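You operate a simulated robot arm through the tools that you are given. There is no shell and no other tool. Be economical: measure what you need, move in short steps, check, and stop when the job is done.

The job below is to be done with a simulated two-armed robot. You get a single attempt, and the scene is never put back.

## Task
Take the checked tea towel from the worktop beside the sink and lay it out flat on the long worktop over the dryer.
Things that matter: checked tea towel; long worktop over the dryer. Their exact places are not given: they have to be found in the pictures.

It is judged by the outcome, as a careful person would: the job done as asked, and still so three seconds after it is handed in. It fails if anything else is knocked over, pushed out of place, dropped, spilled or broken. Flat cloth is picked up by pressing the open fingertips on it (5 to 10 N) and closing them slowly along it; thin cloth reads only 2 to 8 mm in the jaws.

## Robot
Two 7-joint arms with two-finger parallel grippers on one trunk, on a base that drives. Base frame: it is fixed to the floor where the robot stands at the start and does not move with it; the origin is under the middle of the robot, x ahead of it, y to its left, z up. Units: cm, rad, N and s.
The left shoulder is at the start at [6.2, 19.9, 112.9], the right one opposite. With the tool pointing down near the work surface each hand reaches from about 30 to 72 cm from the robot's upright axis, wherever it stands, measured 20 degrees to its own side. Places, roughly: checked tea towel [60, 20, 90]; long worktop over the dryer [70, 130, 90]. Payload 1.57 kg a hand.
Tool frame (each hand has its own): the origin (TCP) lies between the finger pads and is the grasp point; the fingertips stand 3 cm ahead of it; z points along the fingers, y is the line along which they close. Largest opening 11 cm; finger width 2.4, thickness 1.2; the body of the gripper, 4.8 by 11.2 cm, starts 7.8 cm behind the TCP.
Orientation is that of the tool frame in the base frame, as a unit quaternion [w, x, y, z]. With the fingers straight down and closing along the base's y, the tool's x points along the base's -x, its y along +y and its z along -z.

## Interface
- The arms move only by the tool apply_moves. It takes "left_motion", "right_motion" or both (then of equal length, played together; a hand with none holds still); each is a list of rows, each a list of 6 numbers: the shift along the tool's x, y, z in cm, then the turn, a rotation vector about the tool's x, y, z in rad. In form: [[tx, ty, tz, rx, ry, rz], ...]. A call has 1 to 12 rows; each row is the pose to reach, as a shift and turn from the pose commanded when the call began, along the tool's axes at that moment. "left_hand" and "right_hand" are, for a hand that has rows, the finger opening in cm, from 0 to 11, set as the call begins (left out, the last holds). Each row takes 0.2 s and may step no farther than 5 cm and 0.15 rad from the row before; otherwise, or with a gripper value out of range, the whole call is refused. Where a pose cannot be reached the arm comes as near as it can. A force on the tool above 40 N (or 10 N above the force at the start of the call, whichever is more), or a blocked arm, ends the call early, and 0.2 s more pass. Each finger travels about 7.2 cm/s and halts on what it meets, pressing with about 28 N; the grip force reading is that of the motor and also rises with nothing between the fingers. The clock runs only during rows and for 0.2 s after the last one: add rows that repeat a pose to give the fingers time. It gives the time, the measured TCP pose, the force on the tool (base axes), the opening and the grip force at its end, in the units of the frame above (readings bear some noise), with the torque about the TCP (base axes, N m) and any sound that the robot's microphone picked up.
- Cameras (640 x 400 px; columns grow to the right, rows downward): "scene" is now at [8.82, 4.61, 170.11]; the picture's right is [0.62, -0.78, 0.00], its down [-0.67, -0.53, -0.51] and it looks along [0.40, 0.32, -0.86] (base axes); focal length 277 px, centre (320, 200). "left" rides on the left gripper at [7, -1.6, -14.1] in its tool frame; the picture's right is [0.23, 0.97, 0.00], its down [-0.85, 0.20, -0.48] and it looks along [-0.47, 0.11, 0.88] (tool axes); focal length 222 px, centre (320, 200). "right" rides on the right gripper at [7, 1.6, -14.1] in its tool frame; the picture's right is [-0.23, 0.97, 0.00], its down [-0.85, -0.20, -0.48] and it looks along [-0.47, -0.11, 0.88] (tool axes); focal length 222 px, centre (320, 200).
- get_image(camera): a new picture of that camera. The clock stands still meanwhile.
- slide_trunk(by): slides the trunk up (or, below 0, down) by that many cm; the arms and the scene camera ride with it, the base frame stays. It gives what a move gives, with no picture.
- steer(legs): drives the robot by 1 to 6 legs, each [ahead, left, turn to the left] in cm, cm and rad, along the robot's own axes; the way and the turn of a leg run together, so that a leg with both is an arc; at most 150 cm and 3.142 rad a leg. The arms and the cameras ride along, it lands a little off, and it stops where it bumps. It gives what a move gives.
- pan_tilt(pan, tilt): turns the head with the scene camera to pan (to the left, within 1.501 rad either way) and tilt (down, from -0.506 to 1.204), counted from straight ahead of the robot. It gives what a move gives.
- probe_pixels(camera, pixels): for up to 12 pixels [column, row] of the newest picture of that camera ("zoom" is the newest enlarged one), the place [x, y, z] in the base frame of the surface seen there, good to about 0.2 cm. The clock stands still meanwhile.
- inspect(camera, box): a new picture of the part [left, top, right, bottom] of that camera's present view, enlarged. The clock stands still meanwhile.
- close_job(): hands the job in; it is judged then, once.

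Keep the steps short. Do not move on a guess: measure, check each grasp and each placing, and mend mistakes. In all there are 80 turns and 78 pictures (those below and enlarged ones count). Leave the grippers open and the arms clear of the work at the hand-in unless told otherwise, and finish with a single line.

The tools are called after "Request:" by a JSON object that holds its "fn" and its "kwargs". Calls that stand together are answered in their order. apply_moves: Moves the arms, as the interface text tells. Its arguments: {"type":"object","properties":{"left_motion":{"type":"array","items":{"type":"array","items":{"type":"number"}}},"left_hand":{"type":"number"},"right_motion":{"type":"array","items":{"type":"array","items":{"type":"number"}}},"right_hand":{"type":"number"}},"required":[]} The other tools are called the same way: slide_trunk (by) slides the trunk up or down; steer (legs) drives the base; pan_tilt (pan, tilt) turns the head that bears the scene camera; get_image (camera) takes a picture; probe_pixels (camera, pixels) gives the place of the surface under pixels of a picture; inspect (camera, box) takes an enlarged picture of a part of a camera's view; close_job () hands the job in.

At the start:

```text
t: 0.0
left_position: [43.27, 47.72, 108.2]
left_ee_rot: [-0.002, -0.001, 1.0, 0.0]
left_ft_force: [0.2, -0.3, -0.1]
left_torque: [-0.03, -0.02, 0.02]
left_gripper_width: 10.97
left_gripper_force: 0.0
right_position: [37.91, -4.61, 106.52]
right_ee_rot: [-0.001, 0.001, 1.0, -0.001]
right_ft_force: [0.3, 0.6, 0.2]
right_torque: [0.03, 0.02, 0.02]
right_gripper_width: 11.01
right_gripper_force: 0.1
trunk travel left (down, up): [-72.5, 26.5]
robot x, y, heading: [0.01, -0.2, 0.006]
head pan, tilt: [0.67, 1.03]
```

scene: 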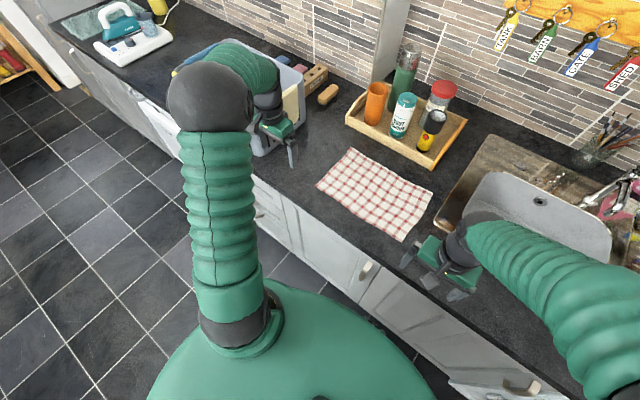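
right: 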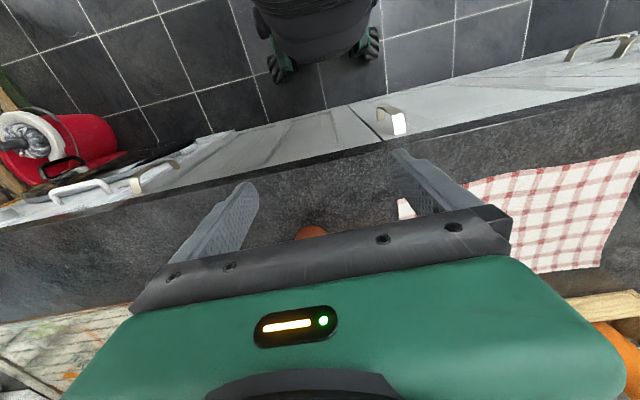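
left: 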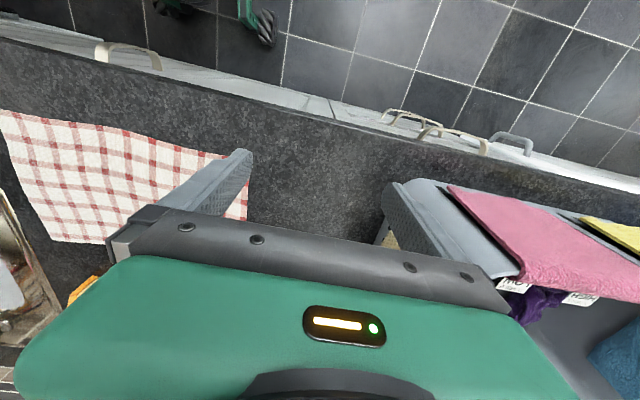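

I see the towel in the scene picture with corners near (353,150), (433,192), (403,240), (317,186). I measure those, the worktop and its front edge.

Request:
{"fn": "probe_pixels", "kwargs": {"camera": "scene", "pixels": [[353, 151], [431, 192], [403, 238], [319, 186], [375, 195], [330, 235], [295, 190], [347, 120], [435, 165], [250, 150], [130, 60], [410, 260]]}}

Request:
{"fn": "pan_tilt", "kwargs": {"pan": 1.3, "tilt": 0.7}}

Request:
{"fn": "get_image", "kwargs": {"camera": "scene"}}

```text
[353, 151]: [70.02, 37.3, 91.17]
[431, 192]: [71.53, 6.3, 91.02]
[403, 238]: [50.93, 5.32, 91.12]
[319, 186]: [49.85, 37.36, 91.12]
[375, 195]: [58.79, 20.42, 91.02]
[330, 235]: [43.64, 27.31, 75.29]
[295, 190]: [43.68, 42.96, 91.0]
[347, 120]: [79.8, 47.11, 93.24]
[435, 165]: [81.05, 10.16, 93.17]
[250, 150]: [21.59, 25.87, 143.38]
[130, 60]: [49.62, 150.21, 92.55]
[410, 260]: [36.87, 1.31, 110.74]
```

```text
t: 1.0
left_position: [43.11, 47.66, 108.26]
left_ee_rot: [0.0, 0.0, 1.0, 0.0]
left_ft_force: [-0.4, 0.6, -0.7]
left_torque: [0.02, 0.0, -0.01]
left_gripper_width: 10.99
left_gripper_force: 0.0
right_position: [37.75, -4.45, 106.59]
right_ee_rot: [0.0, 0.0, 1.0, 0.0]
right_ft_force: [-0.2, 0.4, -0.3]
right_torque: [0.0, -0.01, -0.02]
right_gripper_width: 10.97
right_gripper_force: 0.0
trunk travel left (down, up): [-72.5, 26.5]
robot x, y, heading: [-0.1, -0.12, 0.004]
head pan, tilt: [1.3, 0.7]
```

```text
74 pictures are left
```

scene: 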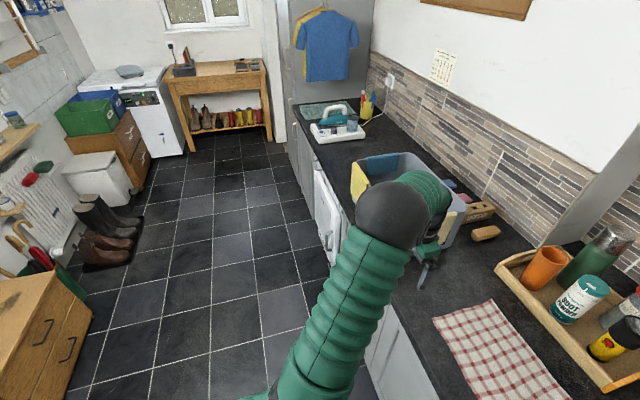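

The long worktop runs on past the tub toward the iron, with a white dryer beneath. I zoom there and measure.

Request:
{"fn": "inspect", "kwargs": {"camera": "scene", "box": [270, 80, 510, 270]}}

Request:
{"fn": "probe_pixels", "kwargs": {"camera": "scene", "pixels": [[325, 158], [345, 215], [380, 145], [410, 145], [350, 165], [362, 182], [335, 140], [318, 138], [480, 205], [360, 115], [330, 215], [425, 165]]}}

```text
2.11 times, centred on (390, 175) of scene
```

zoom: 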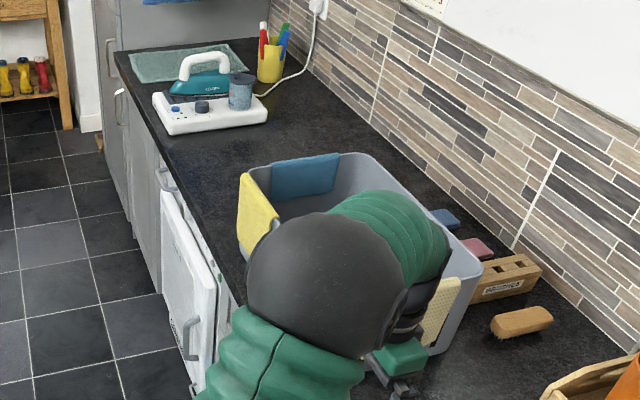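

```text
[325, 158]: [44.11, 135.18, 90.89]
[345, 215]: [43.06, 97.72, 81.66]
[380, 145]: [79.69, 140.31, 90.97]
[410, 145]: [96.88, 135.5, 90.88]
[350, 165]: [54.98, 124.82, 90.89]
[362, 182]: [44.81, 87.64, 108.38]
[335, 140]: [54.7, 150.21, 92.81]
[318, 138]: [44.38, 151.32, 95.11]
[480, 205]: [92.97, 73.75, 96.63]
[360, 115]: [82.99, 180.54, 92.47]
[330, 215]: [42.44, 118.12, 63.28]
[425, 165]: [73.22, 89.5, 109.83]
```

The free stretch between tub and iron is about y 107–146. I first draw the left hand in (y −19 cm, a bit up), so it will not meet the tub, then look at the tub and the gap again.

Request:
{"fn": "apply_moves", "kwargs": {"left_motion": [[0, -4, -1, 0, 0, 0], [0, -8, -2, 0, 0, 0], [0, -12, -2, 0, 0, 0], [0, -16, -2, 0, 0, 0], [0, -19, -2, 0, 0, 0]]}}

Request:
{"fn": "get_image", "kwargs": {"camera": "scene"}}

```text
t: 2.2
left_position: [43.15, 28.56, 110.28]
left_ee_rot: [0.001, 0.0, 1.0, 0.0]
left_ft_force: [0.8, 1.0, 0.0]
left_torque: [-0.01, 0.02, 0.02]
left_gripper_width: 11.0
left_gripper_force: 0.0
right_position: [37.7, -4.55, 106.6]
right_ee_rot: [0.0, 0.001, 1.0, 0.0]
right_ft_force: [-0.2, -0.3, 0.5]
right_torque: [0.04, -0.01, -0.02]
right_gripper_width: 11.0
right_gripper_force: 0.0
trunk travel left (down, up): [-72.5, 26.5]
robot x, y, heading: [-0.0, -0.15, 0.003]
head pan, tilt: [1.3, 0.7]
```

```text
72 pictures are left
```

scene: 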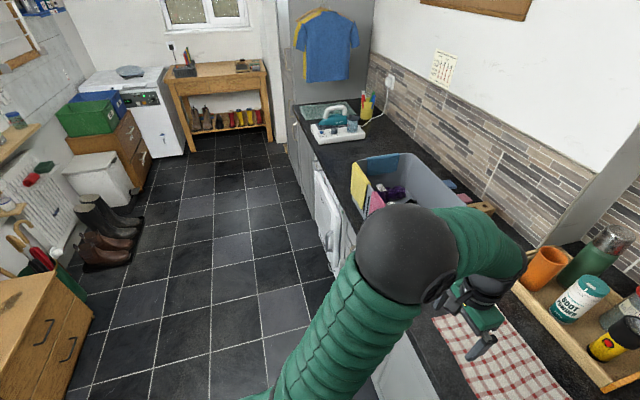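

I probe the tub rim, the iron's board, the elbow, and floor obstacles behind/left.

Request:
{"fn": "probe_pixels", "kwargs": {"camera": "scene", "pixels": [[352, 163], [400, 154], [440, 185], [463, 205], [320, 140], [364, 135], [365, 180], [395, 230], [80, 310], [225, 150], [90, 260], [350, 290]]}}

Request:
{"fn": "steer", "kwargs": {"legs": [[0, 21, 0]]}}

Request:
{"fn": "get_image", "kwargs": {"camera": "scene"}}

```text
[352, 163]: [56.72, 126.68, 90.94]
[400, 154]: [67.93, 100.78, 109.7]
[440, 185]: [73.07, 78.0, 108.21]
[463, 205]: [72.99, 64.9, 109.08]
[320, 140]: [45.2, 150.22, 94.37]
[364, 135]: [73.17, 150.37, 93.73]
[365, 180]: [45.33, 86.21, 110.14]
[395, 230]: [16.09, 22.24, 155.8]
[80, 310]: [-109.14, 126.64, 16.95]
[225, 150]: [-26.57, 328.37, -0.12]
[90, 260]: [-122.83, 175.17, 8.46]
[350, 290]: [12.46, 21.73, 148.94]
```

```text
t: 3.9
left_position: [43.48, 49.07, 110.41]
left_ee_rot: [0.0, 0.004, 1.0, 0.002]
left_ft_force: [0.5, -0.1, 0.3]
left_torque: [0.01, 0.03, -0.02]
left_gripper_width: 10.99
left_gripper_force: 0.1
right_position: [37.79, 16.07, 106.66]
right_ee_rot: [0.001, 0.005, 1.0, 0.002]
right_ft_force: [1.0, 0.5, 0.8]
right_torque: [-0.01, 0.0, 0.04]
right_gripper_width: 10.97
right_gripper_force: 0.0
trunk travel left (down, up): [-72.5, 26.5]
robot x, y, heading: [-0.02, 21.46, -0.005]
head pan, tilt: [1.3, 0.7]
```

```text
71 pictures are left
```

scene: 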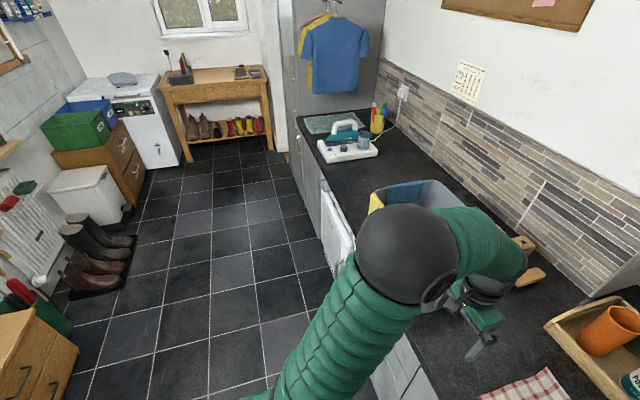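

The tub's rim ends near y 102 and the iron board begins at y 150, so a 48 cm gap. Now both hands go above the near corners of the towel, openings 4 cm, TCP z 98.

Request:
{"fn": "apply_moves", "kwargs": {"left_motion": [[0, -4, 2, 0, 0, 0], [-2, -8, 4, 0, 0, 0], [-4, -12, 7, 0, 0, 0], [-6, -14, 10, 0, 0, 0], [-7.8, -15.5, 12.4, 0, 0, 0]], "right_motion": [[-3, -2, 1, 0, 0, 0], [-6, -4, 3, 0, 0, 0], [-9, -5.5, 5, 0, 0, 0], [-12, -6.5, 7, 0, 0, 0], [-14.5, -6.9, 8.7, 0, 0, 0]], "left_hand": 4, "right_hand": 4}}

Request:
{"fn": "get_image", "kwargs": {"camera": "left"}}

Request:
{"fn": "get_image", "kwargs": {"camera": "right"}}

Request:
{"fn": "pan_tilt", "kwargs": {"pan": 0, "tilt": 1.0}}

Request:
{"fn": "get_image", "kwargs": {"camera": "scene"}}

```text
refused: row 3 steps farther than a row can; nothing moved
```

```text
70 pictures are left
```

left: 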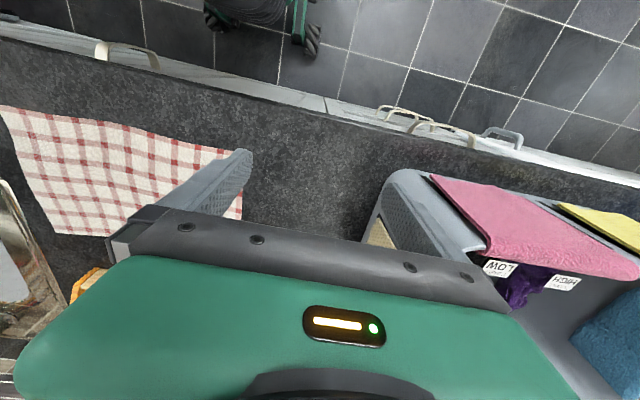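

```text
69 pictures are left
```

right: 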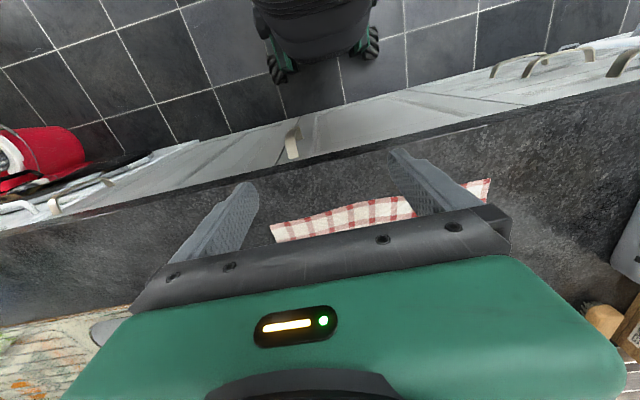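

```text
t: 5.3
left_position: [43.4, 49.59, 110.28]
left_ee_rot: [0.0, 0.005, 1.0, 0.0]
left_ft_force: [0.0, -0.2, -0.5]
left_torque: [0.01, 0.05, -0.05]
left_gripper_width: 11.02
left_gripper_force: 0.0
right_position: [37.7, 16.48, 106.69]
right_ee_rot: [0.001, 0.004, 1.0, 0.0]
right_ft_force: [0.2, 0.1, 0.4]
right_torque: [0.0, 0.01, 0.0]
right_gripper_width: 10.98
right_gripper_force: 0.1
trunk travel left (down, up): [-72.5, 26.5]
robot x, y, heading: [0.38, 21.3, -0.007]
head pan, tilt: [0.0, 1.0]
```

```text
68 pictures are left
```

scene: 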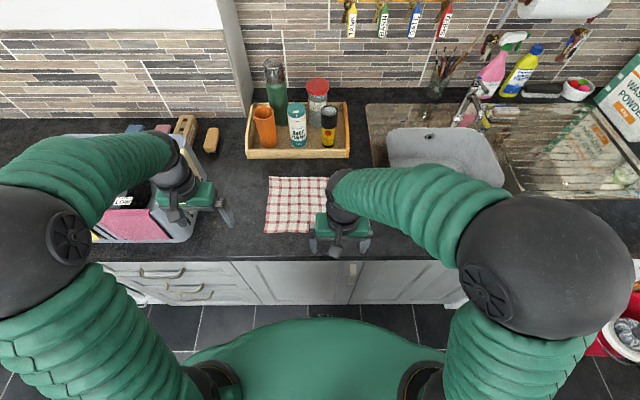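

The call was refused for step length; I repeat with smaller steps.

Request:
{"fn": "apply_moves", "kwargs": {"left_motion": [[0, -3, 1, 0, 0, 0], [-1, -6, 2, 0, 0, 0], [-2, -9, 4, 0, 0, 0], [-4, -12, 6, 0, 0, 0], [-5.5, -14, 8, 0, 0, 0], [-7, -15.5, 10, 0, 0, 0], [-7.8, -16, 12.2, 0, 0, 0]], "right_motion": [[-2, -2, 0, 0, 0, 0], [-4, -4, 1, 0, 0, 0], [-6, -5.5, 3, 0, 0, 0], [-8.5, -6.5, 5, 0, 0, 0], [-11, -7, 7, 0, 0, 0], [-13, -7.2, 8, 0, 0, 0], [-14.6, -7.2, 8.7, 0, 0, 0]], "left_hand": 4, "right_hand": 4}}

Request:
{"fn": "get_image", "kwargs": {"camera": "left"}}

Request:
{"fn": "get_image", "kwargs": {"camera": "right"}}

Request:
{"fn": "inspect", "kwargs": {"camera": "scene", "box": [200, 120, 440, 270]}}

```text
t: 6.9
left_position: [51.4, 33.45, 98.12]
left_ee_rot: [-0.001, 0.004, 1.0, 0.0]
left_ft_force: [0.4, 0.3, 0.5]
left_torque: [0.01, 0.03, -0.01]
left_gripper_width: 4.03
left_gripper_force: 0.1
right_position: [52.34, 8.87, 97.77]
right_ee_rot: [0.0, 0.005, 1.0, 0.0]
right_ft_force: [-0.3, -0.3, 0.1]
right_torque: [0.02, 0.02, 0.01]
right_gripper_width: 3.97
right_gripper_force: 0.1
trunk travel left (down, up): [-72.5, 26.5]
robot x, y, heading: [-0.24, 21.27, -0.011]
head pan, tilt: [0.0, 1.0]
```

```text
67 pictures are left
```

left: 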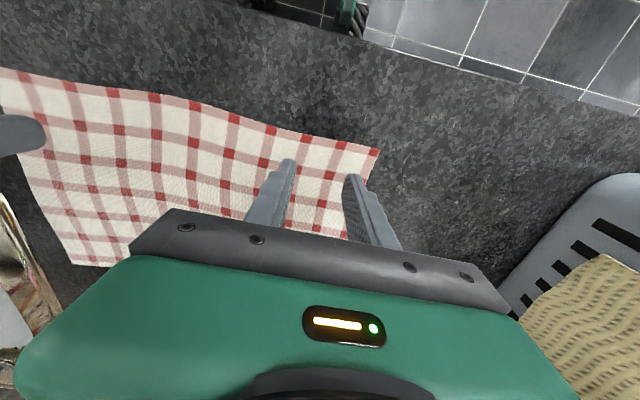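

```text
66 pictures are left
```

right: 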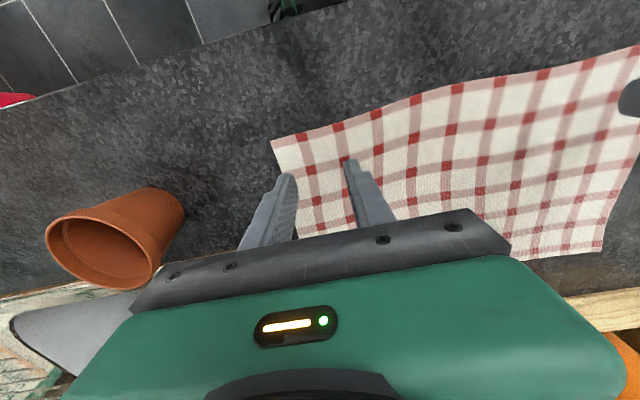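

```text
2.67 times, centred on (320, 195) of scene
```

zoom: 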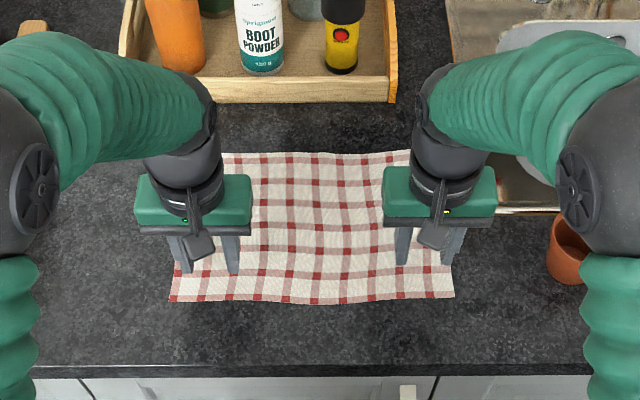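

There's a terracotta pot at right of the right hand; I measure it and the towel's near corners and edge.

Request:
{"fn": "probe_pixels", "kwargs": {"camera": "right", "pixels": [[275, 143], [345, 125], [165, 200], [105, 225], [150, 270], [285, 178]]}}

Request:
{"fn": "probe_pixels", "kwargs": {"camera": "left", "pixels": [[374, 152], [320, 142], [290, 163], [352, 178], [600, 220]]}}

```text
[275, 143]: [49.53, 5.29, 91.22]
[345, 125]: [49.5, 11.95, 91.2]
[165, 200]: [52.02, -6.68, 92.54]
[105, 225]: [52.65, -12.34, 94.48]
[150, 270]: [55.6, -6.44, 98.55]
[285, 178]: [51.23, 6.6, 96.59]
```

```text
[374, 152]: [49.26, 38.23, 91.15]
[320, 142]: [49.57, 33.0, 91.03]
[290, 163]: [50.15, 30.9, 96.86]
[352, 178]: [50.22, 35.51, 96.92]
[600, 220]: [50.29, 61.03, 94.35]
```

Near edge lies at x≈49.5. I shift slightly toward it and go down to just about contact.

Request:
{"fn": "apply_moves", "kwargs": {"left_motion": [[0.3, 0.4, 1.5, 0, 0, 0], [0.4, 0.6, 3, 0, 0, 0], [0.4, 0.6, 3.6, 0, 0, 0], [0.4, 0.6, 3.9, 0, 0, 0]], "right_motion": [[0.5, -0.1, 1.5, 0, 0, 0], [1, -0.2, 3, 0, 0, 0], [1, -0.2, 3.4, 0, 0, 0], [1, -0.2, 3.6, 0, 0, 0]]}}

```text
t: 7.9
left_position: [50.56, 33.97, 94.14]
left_ee_rot: [0.0, 0.004, 1.0, 0.001]
left_ft_force: [-0.1, -0.1, 0.2]
left_torque: [-0.01, 0.01, -0.01]
left_gripper_width: 4.03
left_gripper_force: 0.1
right_position: [51.24, 8.83, 94.31]
right_ee_rot: [0.001, 0.005, 1.0, 0.001]
right_ft_force: [-0.3, -0.4, 0.3]
right_torque: [0.01, -0.01, 0.02]
right_gripper_width: 3.98
right_gripper_force: 0.1
trunk travel left (down, up): [-72.5, 26.5]
robot x, y, heading: [0.17, 21.1, -0.009]
head pan, tilt: [0.0, 1.0]
```

No contact yet. Pressing by small steps.

Request:
{"fn": "apply_moves", "kwargs": {"left_motion": [[0, 0, 0.1, 0, 0, 0], [0, 0, 0.2, 0, 0, 0]], "right_motion": [[0, 0, 0.2, 0, 0, 0], [0, 0, 0.35, 0, 0, 0]]}}

```text
t: 8.5
left_position: [50.57, 34.02, 94.14]
left_ee_rot: [0.001, 0.004, 1.0, 0.001]
left_ft_force: [0.6, 1.2, 10.7]
left_torque: [0.02, 0.1, 0.02]
left_gripper_width: 3.97
left_gripper_force: 0.1
right_position: [51.21, 8.87, 94.09]
right_ee_rot: [0.002, 0.004, 1.0, -0.001]
right_ft_force: [0.2, -0.9, 6.9]
right_torque: [-0.14, 0.0, 0.02]
right_gripper_width: 4.02
right_gripper_force: 0.1
trunk travel left (down, up): [-72.5, 26.5]
robot x, y, heading: [0.38, 21.22, -0.011]
head pan, tilt: [0.0, 1.0]
```

Left 10.7 N, right 6.9 N. Now I close slowly in stages while pressing.

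Request:
{"fn": "apply_moves", "kwargs": {"left_motion": [[0, 0, -0.04, 0, 0, 0], [0, 0, -0.04, 0, 0, 0]], "right_motion": [[0, 0, 0, 0, 0, 0], [0, 0, 0, 0, 0, 0]], "left_hand": 3.2, "right_hand": 3.2}}

Request:
{"fn": "apply_moves", "kwargs": {"left_motion": [[0, 0, 0, 0, 0, 0], [0, 0, 0, 0, 0, 0]], "right_motion": [[0, 0, 0, 0, 0, 0], [0, 0, 0, 0, 0, 0]], "left_hand": 2.4, "right_hand": 2.4}}

Request:
{"fn": "apply_moves", "kwargs": {"left_motion": [[0, 0, 0, 0, 0, 0], [0, 0, 0, 0, 0, 0]], "right_motion": [[0, 0, 0, 0, 0, 0], [0, 0, 0, 0, 0, 0]], "left_hand": 1.6, "right_hand": 1.6}}

Request:
{"fn": "get_image", "kwargs": {"camera": "left"}}

Request:
{"fn": "get_image", "kwargs": {"camera": "right"}}

```text
t: 9.1
left_position: [50.59, 33.96, 94.14]
left_ee_rot: [0.002, 0.004, 1.0, 0.0]
left_ft_force: [1.4, -1.8, 9.2]
left_torque: [-0.07, 0.04, 0.06]
left_gripper_width: 3.22
left_gripper_force: 0.2
right_position: [51.13, 8.77, 94.1]
right_ee_rot: [0.002, 0.004, 1.0, 0.001]
right_ft_force: [0.0, 1.8, 12.9]
right_torque: [-0.05, 0.09, 0.01]
right_gripper_width: 3.1
right_gripper_force: 0.0
trunk travel left (down, up): [-72.5, 26.5]
robot x, y, heading: [0.13, 21.3, 0.0]
head pan, tilt: [0.0, 1.0]
```

```text
t: 9.7
left_position: [50.54, 34.06, 94.06]
left_ee_rot: [0.001, 0.004, 1.0, 0.001]
left_ft_force: [0.5, -2.8, 10.1]
left_torque: [-0.08, 0.03, 0.01]
left_gripper_width: 2.46
left_gripper_force: 0.3
right_position: [51.07, 8.82, 94.13]
right_ee_rot: [0.002, 0.003, 1.0, 0.0]
right_ft_force: [0.8, 2.0, 14.8]
right_torque: [-0.04, 0.01, 0.02]
right_gripper_width: 2.4
right_gripper_force: 0.0
trunk travel left (down, up): [-72.5, 26.5]
robot x, y, heading: [-0.28, 21.25, -0.005]
head pan, tilt: [0.0, 1.0]
```

```text
t: 10.3
left_position: [50.44, 34.02, 94.22]
left_ee_rot: [0.001, 0.004, 1.0, 0.0]
left_ft_force: [0.2, -2.0, 9.6]
left_torque: [-0.04, 0.05, 0.04]
left_gripper_width: 1.62
left_gripper_force: 0.8
right_position: [51.08, 8.95, 94.14]
right_ee_rot: [0.002, 0.005, 1.0, -0.001]
right_ft_force: [0.2, 3.3, 15.5]
right_torque: [0.01, 0.07, -0.01]
right_gripper_width: 1.47
right_gripper_force: 0.1
trunk travel left (down, up): [-72.5, 26.5]
robot x, y, heading: [0.22, 21.43, -0.005]
head pan, tilt: [0.0, 1.0]
```

```text
64 pictures are left
```

left: 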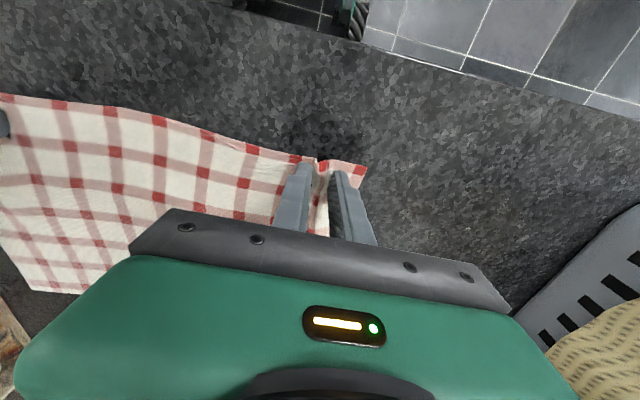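

```text
63 pictures are left
```

right: 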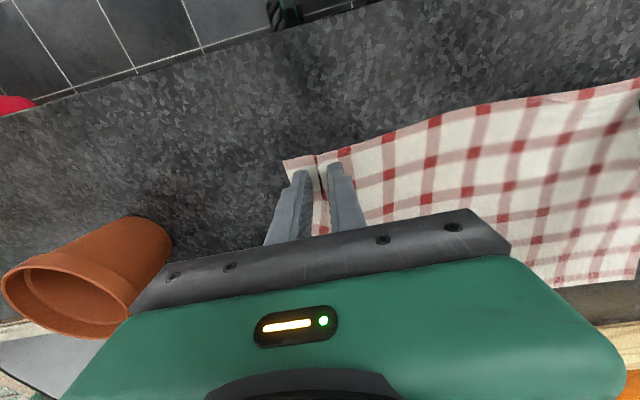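

A ridge is forming between the fingers on both sides. I ease the right a little and close fully.

Request:
{"fn": "apply_moves", "kwargs": {"left_motion": [[0, 0, 0, 0, 0, 0], [0, 0, 0, 0, 0, 0]], "right_motion": [[0, 0, -0.08, 0, 0, 0], [0, 0, -0.08, 0, 0, 0]], "left_hand": 0.8, "right_hand": 0.8}}

Request:
{"fn": "apply_moves", "kwargs": {"left_motion": [[0, 0, 0, 0, 0, 0], [0, 0, 0, 0, 0, 0], [0, 0, 0, 0, 0, 0]], "right_motion": [[0, 0, 0, 0, 0, 0], [0, 0, 0, 0, 0, 0], [0, 0, 0, 0, 0, 0]], "left_hand": 0, "right_hand": 0}}

```text
t: 10.9
left_position: [50.54, 33.92, 94.21]
left_ee_rot: [0.002, 0.005, 1.0, 0.0]
left_ft_force: [-0.4, -3.7, 11.0]
left_torque: [-0.09, 0.06, 0.04]
left_gripper_width: 0.92
left_gripper_force: 0.7
right_position: [51.26, 9.0, 94.18]
right_ee_rot: [0.001, 0.004, 1.0, 0.0]
right_ft_force: [-0.1, 3.3, 11.0]
right_torque: [0.04, 0.1, -0.04]
right_gripper_width: 0.92
right_gripper_force: 0.7
trunk travel left (down, up): [-72.5, 26.5]
robot x, y, heading: [-0.06, 20.94, -0.004]
head pan, tilt: [0.0, 1.0]
```

```text
t: 11.7
left_position: [50.47, 33.91, 94.08]
left_ee_rot: [0.001, 0.005, 1.0, 0.0]
left_ft_force: [-0.3, -12.4, 12.1]
left_torque: [-0.33, 0.09, 0.13]
left_gripper_width: 0.24
left_gripper_force: 24.1
right_position: [51.22, 8.96, 94.24]
right_ee_rot: [0.002, 0.003, 1.0, 0.001]
right_ft_force: [-0.1, 12.6, 10.0]
right_torque: [0.41, 0.01, -0.03]
right_gripper_width: 0.22
right_gripper_force: 23.9
trunk travel left (down, up): [-72.5, 26.5]
robot x, y, heading: [0.09, 21.12, -0.007]
head pan, tilt: [0.0, 1.0]
```

Both hold cloth (2.2–2.4 mm) with the towel taut between (12 N). I ease the hands inward 0.7 cm each while lifting 6 cm.

Request:
{"fn": "apply_moves", "kwargs": {"left_motion": [[0, -0.4, -0.3, 0, 0, 0], [0, -0.7, -1.5, 0, 0, 0], [0, -0.7, -3, 0, 0, 0], [0, -0.7, -4.5, 0, 0, 0], [0, -0.7, -6, 0, 0, 0]], "right_motion": [[0, 0.4, -0.3, 0, 0, 0], [0, 0.7, -1.5, 0, 0, 0], [0, 0.7, -3, 0, 0, 0], [0, 0.7, -4.5, 0, 0, 0], [0, 0.7, -6, 0, 0, 0]]}}

Request:
{"fn": "inspect", "kwargs": {"camera": "scene", "box": [200, 120, 440, 270]}}

```text
t: 12.9
left_position: [50.73, 33.44, 100.29]
left_ee_rot: [0.001, 0.005, 1.0, 0.0]
left_ft_force: [-0.2, -0.3, 0.4]
left_torque: [0.0, -0.01, 0.0]
left_gripper_width: 0.22
left_gripper_force: 23.8
right_position: [51.08, 9.42, 100.02]
right_ee_rot: [0.001, 0.003, 1.0, 0.0]
right_ft_force: [-0.4, 0.2, -0.2]
right_torque: [0.01, -0.02, -0.02]
right_gripper_width: 0.22
right_gripper_force: 23.8
trunk travel left (down, up): [-72.5, 26.5]
robot x, y, heading: [0.07, 20.91, -0.005]
head pan, tilt: [0.0, 1.0]
```

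```text
2.67 times, centred on (320, 195) of scene
```

zoom: 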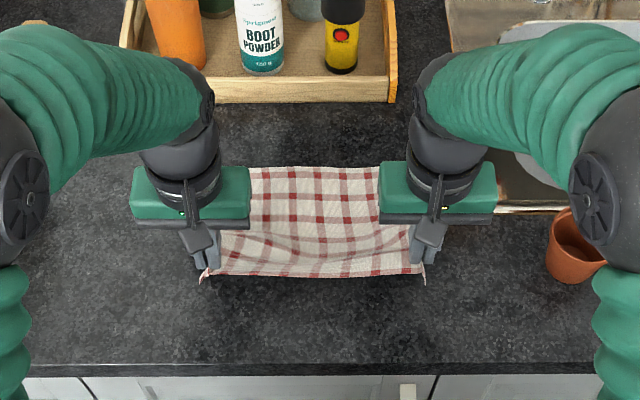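

Both corners are held and the near edge is straight. Trunk up 26 cm so that the towel hangs free, then look.

Request:
{"fn": "slide_trunk", "kwargs": {"by": 26}}

Request:
{"fn": "get_image", "kwargs": {"camera": "scene"}}

```text
t: 15.6
left_position: [50.74, 33.34, 126.11]
left_ee_rot: [0.0, 0.004, 1.0, 0.0]
left_ft_force: [0.2, -0.2, -0.8]
left_torque: [-0.02, 0.01, -0.01]
left_gripper_width: 0.26
left_gripper_force: 24.1
right_position: [51.07, 9.56, 126.22]
right_ee_rot: [0.0, 0.004, 1.0, 0.0]
right_ft_force: [0.9, 0.5, -0.3]
right_torque: [0.01, -0.02, -0.03]
right_gripper_width: 0.2
right_gripper_force: 23.7
trunk travel left (down, up): [-98.5, 0.5]
robot x, y, heading: [0.17, 21.31, -0.008]
head pan, tilt: [0.0, 1.0]
```

```text
61 pictures are left
```

scene: 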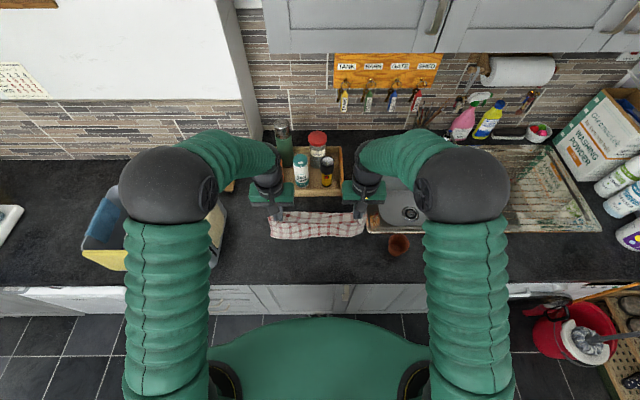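

The towel hangs free. I back off 22 cm so it clears the tub, then go left 104.6 cm along the clear floor.

Request:
{"fn": "steer", "kwargs": {"legs": [[-22, 0, 0], [0, 104.6, 0]]}}

Request:
{"fn": "get_image", "kwargs": {"camera": "scene"}}

```text
t: 22.3
left_position: [29.25, 137.4, 126.21]
left_ee_rot: [0.0, 0.006, 1.0, 0.002]
left_ft_force: [0.2, -0.8, -0.5]
left_torque: [-0.01, 0.02, -0.05]
left_gripper_width: 0.23
left_gripper_force: 24.0
right_position: [29.53, 113.54, 126.12]
right_ee_rot: [0.001, 0.006, 1.0, 0.002]
right_ft_force: [0.3, 0.6, 0.1]
right_torque: [0.01, 0.05, 0.0]
right_gripper_width: 0.22
right_gripper_force: 23.6
trunk travel left (down, up): [-98.5, 0.5]
robot x, y, heading: [-21.61, 125.95, -0.012]
head pan, tilt: [0.0, 1.0]
```

```text
60 pictures are left
```

scene: 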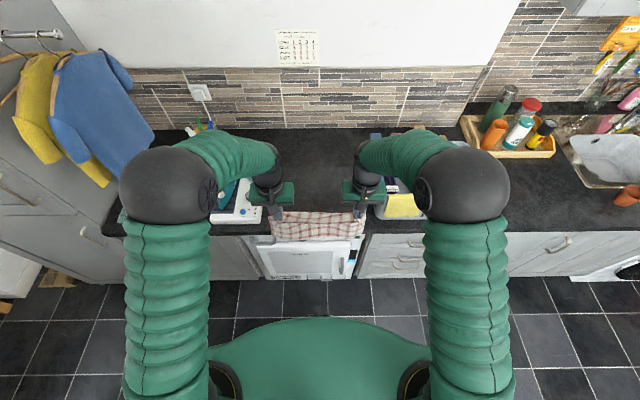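

The dryer lies right ahead. I measure the gap edges: tub edge/yellow cloth near (385,205), board edge near (258,200), worktop points.

Request:
{"fn": "inspect", "kwargs": {"camera": "scene", "box": [210, 120, 450, 270]}}

Request:
{"fn": "probe_pixels", "kwargs": {"camera": "zoom", "pixels": [[470, 270], [460, 230], [500, 250], [440, 195], [132, 240], [100, 205], [300, 120], [320, 190], [250, 270], [250, 335], [415, 120], [430, 60]]}}

```text
2.67 times, centred on (330, 195) of scene
```

zoom: 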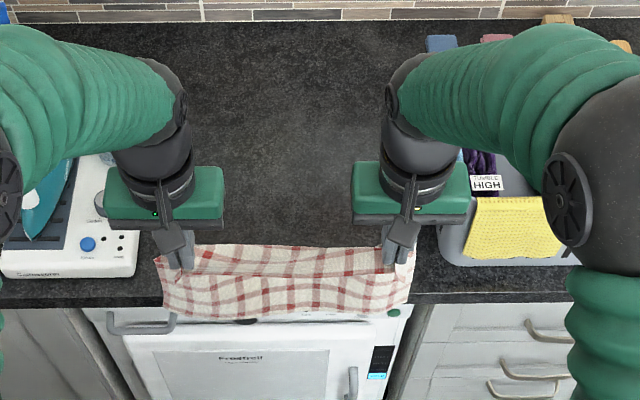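

```text
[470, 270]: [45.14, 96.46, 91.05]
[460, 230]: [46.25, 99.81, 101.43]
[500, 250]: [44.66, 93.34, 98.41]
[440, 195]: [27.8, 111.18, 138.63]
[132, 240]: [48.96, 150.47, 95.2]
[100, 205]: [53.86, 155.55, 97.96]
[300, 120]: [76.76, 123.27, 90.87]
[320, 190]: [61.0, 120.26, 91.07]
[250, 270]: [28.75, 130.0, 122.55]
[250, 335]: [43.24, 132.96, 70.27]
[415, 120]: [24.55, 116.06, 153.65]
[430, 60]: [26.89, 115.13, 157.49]
```

The gap is y 101–150, hands centred at 125.5. I drive ahead 22 cm; the towel's lower edge (~z 102) passes above the worktop.

Request:
{"fn": "steer", "kwargs": {"legs": [[22, 0, 0.012]]}}

Request:
{"fn": "apply_moves", "kwargs": {"left_motion": [[-3, 0, 0, 0, 0, 0], [-6, 0, 0, 0, 0, 0], [-9, 0, 0, 0, 0, 0], [-12, 0, 0, 0, 0, 0], [-15, 0, 0, 0, 0, 0], [-17.5, 0, 0, 0, 0, 0]], "right_motion": [[-3, 0, 0, 0, 0, 0], [-6, 0, 0, 0, 0, 0], [-9, 0, 0, 0, 0, 0], [-12, 0, 0, 0, 0, 0], [-15, 0, 0, 0, 0, 0], [-17.5, 0, 0, 0, 0, 0]]}}

Request:
{"fn": "get_image", "kwargs": {"camera": "scene"}}

Request:
{"fn": "get_image", "kwargs": {"camera": "left"}}

```text
t: 24.0
left_position: [50.76, 138.38, 126.52]
left_ee_rot: [0.004, -0.001, 1.0, 0.0]
left_ft_force: [0.2, -0.5, 0.0]
left_torque: [0.0, -0.03, 0.0]
left_gripper_width: 0.24
left_gripper_force: 23.9
right_position: [51.37, 114.55, 126.27]
right_ee_rot: [0.004, -0.001, 1.0, 0.0]
right_ft_force: [-0.6, 0.5, -0.1]
right_torque: [0.04, -0.03, -0.03]
right_gripper_width: 0.22
right_gripper_force: 24.1
trunk travel left (down, up): [-98.5, 0.5]
robot x, y, heading: [1.11, 125.55, 0.006]
head pan, tilt: [0.0, 1.0]
```

```text
t: 25.4
left_position: [69.33, 138.35, 126.31]
left_ee_rot: [-0.001, -0.001, 1.0, 0.0]
left_ft_force: [0.9, -0.3, 0.2]
left_torque: [-0.02, 0.02, -0.01]
left_gripper_width: 0.23
left_gripper_force: 24.3
right_position: [69.76, 114.41, 126.1]
right_ee_rot: [-0.002, 0.001, 1.0, 0.0]
right_ft_force: [0.3, 1.6, -0.4]
right_torque: [-0.01, 0.02, -0.01]
right_gripper_width: 0.22
right_gripper_force: 23.7
trunk travel left (down, up): [-98.5, 0.5]
robot x, y, heading: [1.13, 125.68, 0.005]
head pan, tilt: [0.0, 1.0]
```

```text
58 pictures are left
```

scene: 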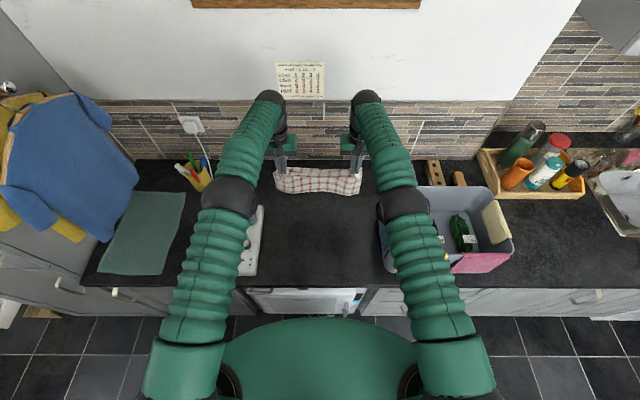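

```text
57 pictures are left
```

left: 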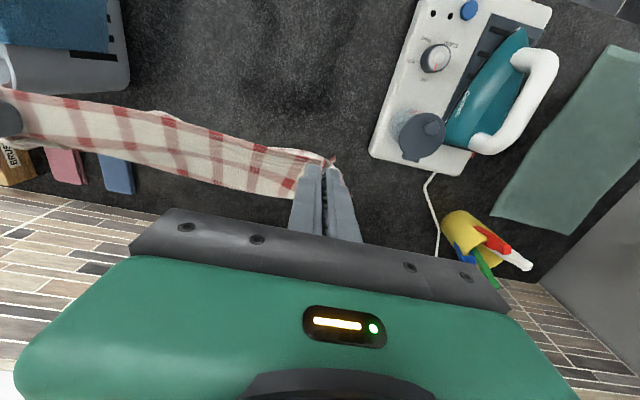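

I measure elbow heights and the towel's hanging lower edge before lowering.

Request:
{"fn": "probe_pixels", "kwargs": {"camera": "scene", "pixels": [[405, 200], [390, 150], [420, 255], [232, 190], [318, 190], [285, 188], [352, 190], [320, 172]]}}

Request:
{"fn": "probe_pixels", "kwargs": {"camera": "left", "pixels": [[150, 115], [240, 190], [100, 170], [280, 190], [395, 100]]}}

```text
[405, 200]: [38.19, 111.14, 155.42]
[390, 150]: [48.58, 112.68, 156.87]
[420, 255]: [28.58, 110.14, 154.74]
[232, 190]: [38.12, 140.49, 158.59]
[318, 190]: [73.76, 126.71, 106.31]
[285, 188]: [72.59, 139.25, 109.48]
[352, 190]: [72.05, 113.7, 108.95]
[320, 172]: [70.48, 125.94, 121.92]
```

```text
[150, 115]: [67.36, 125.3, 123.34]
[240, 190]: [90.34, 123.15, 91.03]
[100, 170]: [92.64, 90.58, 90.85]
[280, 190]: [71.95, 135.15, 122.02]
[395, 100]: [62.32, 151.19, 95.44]
```

Arms are far above the tub. Trunk down 9 cm brings the lower edge close to the worktop.

Request:
{"fn": "slide_trunk", "kwargs": {"by": -9}}

Request:
{"fn": "inspect", "kwargs": {"camera": "scene", "box": [200, 90, 440, 240]}}

```text
t: 26.7
left_position: [68.76, 138.4, 117.55]
left_ee_rot: [0.002, -0.001, 1.0, 0.0]
left_ft_force: [0.7, 0.2, -0.6]
left_torque: [-0.01, -0.04, -0.01]
left_gripper_width: 0.23
left_gripper_force: 23.7
right_position: [69.36, 114.51, 117.34]
right_ee_rot: [0.002, -0.001, 1.0, 0.0]
right_ft_force: [-0.3, 0.7, 0.7]
right_torque: [0.04, -0.02, -0.03]
right_gripper_width: 0.22
right_gripper_force: 23.8
trunk travel left (down, up): [-89.5, 9.5]
robot x, y, heading: [1.21, 125.85, 0.001]
head pan, tilt: [0.0, 1.0]
```

```text
2.67 times, centred on (320, 165) of scene
```

zoom: 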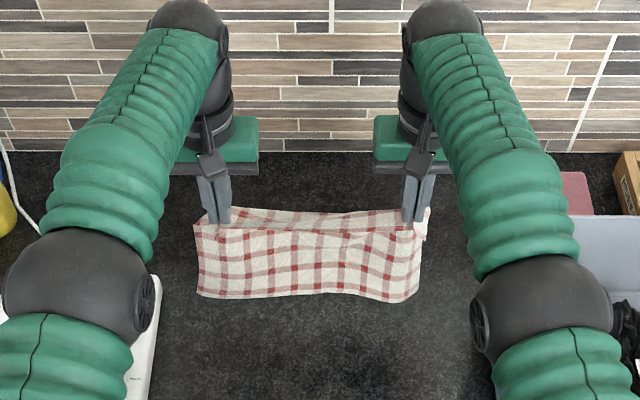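

The towel hangs straight, lower edge just above the worktop. I lower, then lead the hands down and back at about 45° so it lays from far to near; first half.

Request:
{"fn": "apply_moves", "kwargs": {"left_motion": [[0, 0, 1.5, 0, 0, 0], [0, 0, 3, 0, 0, 0], [1, 0, 4.2, 0, 0, 0], [2.2, 0, 5.4, 0, 0, 0], [3.4, 0, 6.6, 0, 0, 0], [4.6, 0, 7.8, 0, 0, 0], [5.8, 0, 9, 0, 0, 0], [7.2, 0, 10.2, 0, 0, 0], [8.6, 0, 11.4, 0, 0, 0], [10, 0, 12.6, 0, 0, 0]], "right_motion": [[0, 0, 1.5, 0, 0, 0], [0, 0, 3, 0, 0, 0], [1, 0, 4.2, 0, 0, 0], [2.2, 0, 5.4, 0, 0, 0], [3.4, 0, 6.6, 0, 0, 0], [4.6, 0, 7.8, 0, 0, 0], [5.8, 0, 9, 0, 0, 0], [7.2, 0, 10.2, 0, 0, 0], [8.6, 0, 11.4, 0, 0, 0], [10, 0, 12.6, 0, 0, 0]]}}

Request:
{"fn": "inspect", "kwargs": {"camera": "scene", "box": [200, 90, 440, 240]}}

Request:
{"fn": "get_image", "kwargs": {"camera": "left"}}

```text
t: 28.9
left_position: [58.74, 138.27, 105.01]
left_ee_rot: [0.003, -0.002, 1.0, 0.0]
left_ft_force: [-0.6, -0.4, 0.4]
left_torque: [0.0, 0.01, 0.01]
left_gripper_width: 0.24
left_gripper_force: 24.0
right_position: [59.1, 114.42, 104.61]
right_ee_rot: [0.003, 0.0, 1.0, 0.0]
right_ft_force: [-0.1, 1.4, 0.6]
right_torque: [0.01, -0.02, -0.03]
right_gripper_width: 0.21
right_gripper_force: 23.6
trunk travel left (down, up): [-89.5, 9.5]
robot x, y, heading: [0.82, 125.73, 0.005]
head pan, tilt: [0.0, 1.0]
```

```text
2.67 times, centred on (320, 165) of scene
```

zoom: 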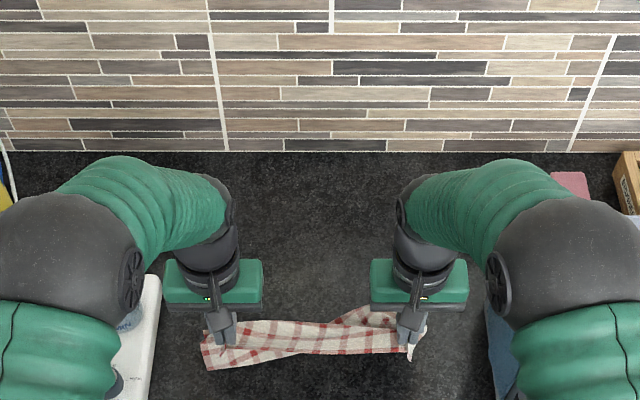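

```text
54 pictures are left
```

left: 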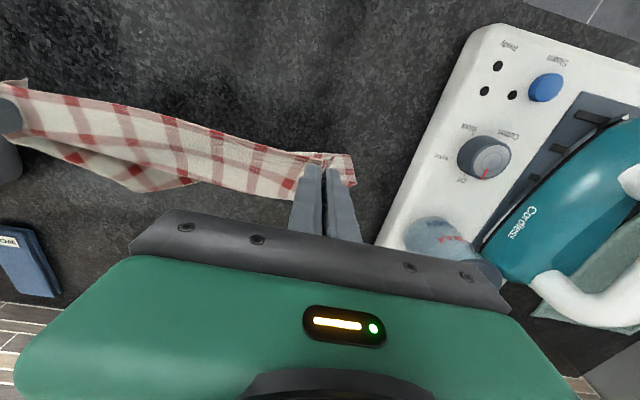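

The lower hem twisted: left part swung toward me, right part away. I go back up the same way, let it settle, and will retry with a backward drag first so that the hem trails.

Request:
{"fn": "apply_moves", "kwargs": {"left_motion": [[-1, 0, -3, 0, 0, 0], [-2, 0, -6, 0, 0, 0], [-4, 0, -9, 0, 0, 0], [-7, 0, -12, 0, 0, 0], [-10.5, 0, -13, 0, 0, 0], [-12, 0, -13, 0, 0, 0], [-12, 0, -13, 0, 0, 0], [-12, 0, -13, 0, 0, 0], [-12, 0, -13, 0, 0, 0], [-12, 0, -13, 0, 0, 0], [-12, 0, -13, 0, 0, 0]], "right_motion": [[-1, 0, -3, 0, 0, 0], [-2, 0, -6, 0, 0, 0], [-4, 0, -9, 0, 0, 0], [-7, 0, -12, 0, 0, 0], [-10.5, 0, -13, 0, 0, 0], [-12, 0, -13, 0, 0, 0], [-12, 0, -13, 0, 0, 0], [-12, 0, -13, 0, 0, 0], [-12, 0, -13, 0, 0, 0], [-12, 0, -13, 0, 0, 0], [-12, 0, -13, 0, 0, 0]]}}

Request:
{"fn": "inspect", "kwargs": {"camera": "scene", "box": [200, 90, 440, 240]}}

```text
t: 31.3
left_position: [69.43, 138.55, 117.92]
left_ee_rot: [0.002, -0.001, 1.0, 0.0]
left_ft_force: [0.4, -5.8, 0.0]
left_torque: [-0.17, 0.01, 0.03]
left_gripper_width: 0.22
left_gripper_force: 23.7
left hand out of reach, approached as far as the arm can: row 6, 7, 8, 9, 10, 11
right_position: [69.49, 114.02, 117.6]
right_ee_rot: [0.002, -0.001, 1.0, 0.0]
right_ft_force: [-0.2, 5.7, 0.1]
right_torque: [0.17, 0.01, -0.02]
right_gripper_width: 0.21
right_gripper_force: 23.3
right hand out of reach, approached as far as the arm can: row 5, 6, 7, 8, 9, 10, 11
trunk travel left (down, up): [-89.5, 9.5]
robot x, y, heading: [1.3, 125.56, 0.004]
head pan, tilt: [0.0, 1.0]
```

```text
2.67 times, centred on (320, 165) of scene
```

zoom: 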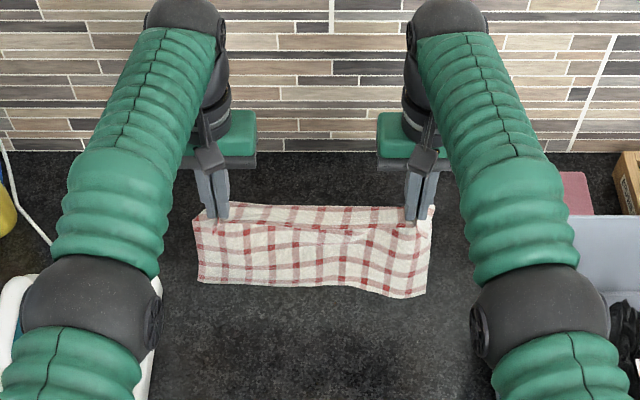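

Hem hangs again. Now I move backward while it first touches, so the hem trails away from me; then check.

Request:
{"fn": "apply_moves", "kwargs": {"left_motion": [[2, 0, 0, 0, 0, 0], [2.5, 0, 1.5, 0, 0, 0], [4, 0, 3, 0, 0, 0], [6, 0, 4, 0, 0, 0], [8, 0, 5, 0, 0, 0], [10, 0, 6.2, 0, 0, 0], [11.5, 0, 7.5, 0, 0, 0]], "right_motion": [[2, 0, 0, 0, 0, 0], [2.5, 0, 1.5, 0, 0, 0], [4, 0, 3, 0, 0, 0], [6, 0, 4, 0, 0, 0], [8, 0, 5, 0, 0, 0], [10, 0, 6.2, 0, 0, 0], [11.5, 0, 7.5, 0, 0, 0]]}}

Request:
{"fn": "inspect", "kwargs": {"camera": "scene", "box": [200, 90, 440, 240]}}

Request:
{"fn": "get_image", "kwargs": {"camera": "left"}}

Request:
{"fn": "get_image", "kwargs": {"camera": "right"}}

```text
t: 32.9
left_position: [57.85, 138.69, 110.12]
left_ee_rot: [0.002, -0.001, 1.0, 0.0]
left_ft_force: [0.0, -5.6, 0.6]
left_torque: [-0.18, 0.0, 0.07]
left_gripper_width: 0.22
left_gripper_force: 23.3
right_position: [57.88, 114.2, 110.17]
right_ee_rot: [0.002, -0.001, 1.0, 0.0]
right_ft_force: [-0.8, 5.2, -1.6]
right_torque: [0.19, 0.01, -0.07]
right_gripper_width: 0.26
right_gripper_force: 23.6
trunk travel left (down, up): [-89.5, 9.5]
robot x, y, heading: [1.2, 125.61, 0.002]
head pan, tilt: [0.0, 1.0]
```

```text
2.67 times, centred on (320, 165) of scene
```

zoom: 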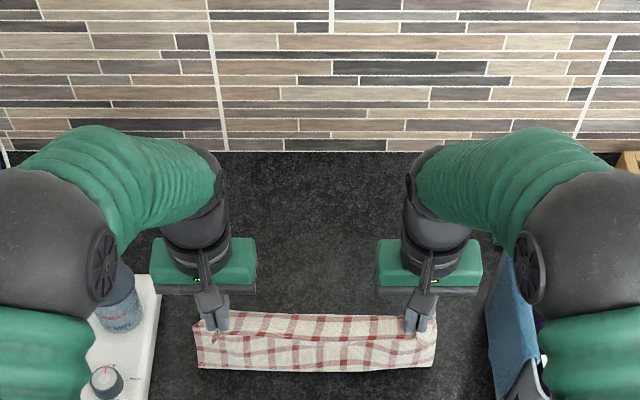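

```text
51 pictures are left
```

left: 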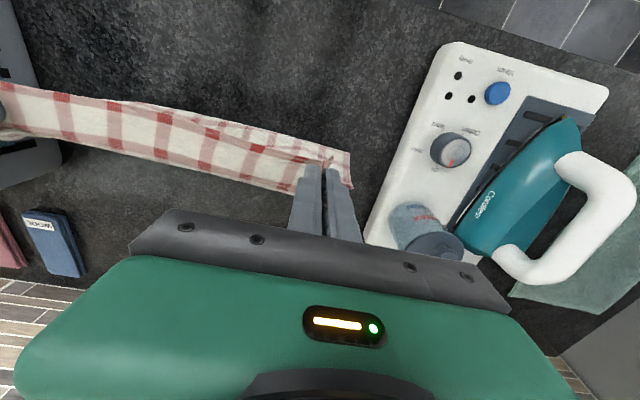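

```text
50 pictures are left
```

right: 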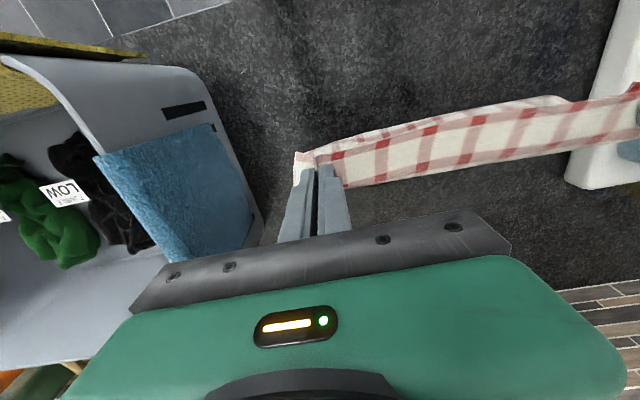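

I probe the hem's points in the zoomed scene view and the left hand picture.

Request:
{"fn": "inspect", "kwargs": {"camera": "scene", "box": [260, 190, 380, 250]}}

Request:
{"fn": "probe_pixels", "kwargs": {"camera": "zoom", "pixels": [[90, 145], [90, 200], [200, 145], [200, 202], [320, 145], [320, 205], [450, 150], [450, 210], [540, 205], [320, 115], [75, 240], [500, 215]]}}

```text
5.33 times, centred on (320, 220) of scene
```

zoom: 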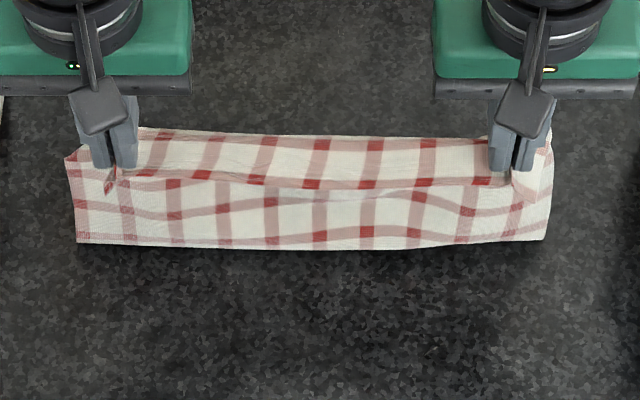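

```text
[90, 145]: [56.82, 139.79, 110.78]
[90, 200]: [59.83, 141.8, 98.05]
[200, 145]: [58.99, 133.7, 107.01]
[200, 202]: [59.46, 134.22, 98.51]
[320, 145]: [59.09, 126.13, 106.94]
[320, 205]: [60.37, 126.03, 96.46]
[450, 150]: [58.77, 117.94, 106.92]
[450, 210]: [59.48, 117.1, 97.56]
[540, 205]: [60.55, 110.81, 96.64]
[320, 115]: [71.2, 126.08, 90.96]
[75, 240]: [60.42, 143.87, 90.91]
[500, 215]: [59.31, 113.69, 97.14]
```

The hem only just touches now (TCP z 110), straight and trailing. There isn't enough worktop behind, so I lift 4 cm, go forward to x≈68.8, let it settle, ease the tension, and lay again from there.

Request:
{"fn": "apply_moves", "kwargs": {"left_motion": [[-1, -0.1, -2, 0, 0, 0], [-3, -0.2, -4, 0, 0, 0], [-6, -0.2, -4, 0, 0, 0], [-9, -0.2, -4, 0, 0, 0], [-11, -0.2, -4, 0, 0, 0], [-11, -0.2, -4, 0, 0, 0], [-11, -0.2, -4, 0, 0, 0], [-11, -0.2, -4, 0, 0, 0], [-11, -0.2, -4, 0, 0, 0], [-11, -0.2, -4, 0, 0, 0]], "right_motion": [[-1, 0.1, -2, 0, 0, 0], [-3, 0.2, -4, 0, 0, 0], [-6, 0.2, -4, 0, 0, 0], [-9, 0.2, -4, 0, 0, 0], [-11, 0.2, -4, 0, 0, 0], [-11, 0.2, -4, 0, 0, 0], [-11, 0.2, -4, 0, 0, 0], [-11, 0.2, -4, 0, 0, 0], [-11, 0.2, -4, 0, 0, 0], [-11, 0.2, -4, 0, 0, 0]]}}

Request:
{"fn": "apply_moves", "kwargs": {"left_motion": [[1, 0, 1.5, 0, 0, 0], [2.7, 0, 3, 0, 0, 0], [4.7, 0, 4.3, 0, 0, 0], [6.7, 0, 5.8, 0, 0, 0], [8.7, 0, 7.5, 0, 0, 0], [10.5, 0, 9.2, 0, 0, 0]], "right_motion": [[1, 0, 1.5, 0, 0, 0], [2.7, 0, 3, 0, 0, 0], [4.7, 0, 4.3, 0, 0, 0], [6.7, 0, 5.8, 0, 0, 0], [8.7, 0, 7.5, 0, 0, 0], [10.5, 0, 9.2, 0, 0, 0]]}}

Request:
{"fn": "inspect", "kwargs": {"camera": "scene", "box": [200, 120, 440, 270]}}

Request:
{"fn": "get_image", "kwargs": {"camera": "left"}}

```text
t: 35.1
left_position: [69.1, 138.42, 114.46]
left_ee_rot: [0.002, -0.001, 1.0, 0.0]
left_ft_force: [0.2, -2.1, -0.3]
left_torque: [-0.01, -0.02, -0.01]
left_gripper_width: 0.23
left_gripper_force: 24.0
right_position: [69.0, 114.37, 114.07]
right_ee_rot: [0.001, -0.001, 1.0, 0.0]
right_ft_force: [0.2, 1.9, 0.4]
right_torque: [0.09, 0.01, -0.01]
right_gripper_width: 0.24
right_gripper_force: 23.8
trunk travel left (down, up): [-89.5, 9.5]
robot x, y, heading: [1.22, 125.93, 0.005]
head pan, tilt: [0.0, 1.0]
```

```text
t: 36.5
left_position: [58.4, 138.39, 105.16]
left_ee_rot: [0.003, -0.001, 1.0, 0.0]
left_ft_force: [-0.1, -4.0, -0.2]
left_torque: [-0.12, -0.02, -0.01]
left_gripper_width: 0.24
left_gripper_force: 23.3
right_position: [58.35, 114.05, 104.81]
right_ee_rot: [0.003, -0.001, 1.0, 0.0]
right_ft_force: [-0.1, 3.6, 0.6]
right_torque: [0.14, 0.04, -0.05]
right_gripper_width: 0.22
right_gripper_force: 24.3
trunk travel left (down, up): [-89.5, 9.5]
robot x, y, heading: [0.96, 125.65, -0.004]
head pan, tilt: [0.0, 1.0]
```

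```text
2.67 times, centred on (320, 195) of scene
```

zoom: 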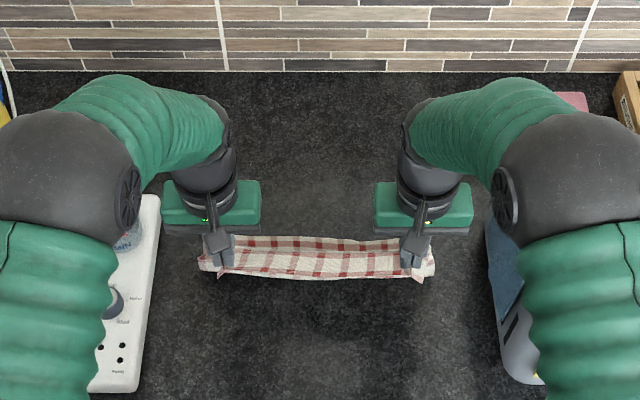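

```text
47 pictures are left
```

left: 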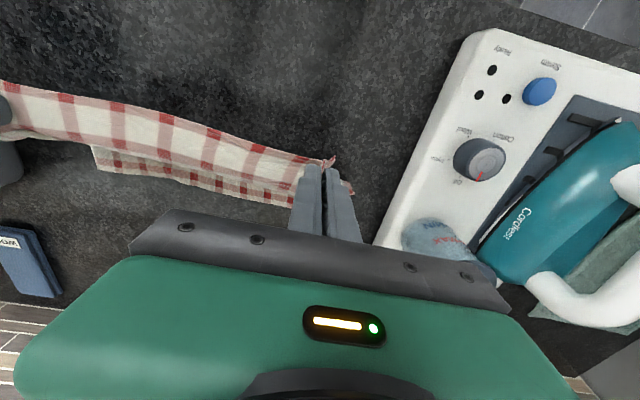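

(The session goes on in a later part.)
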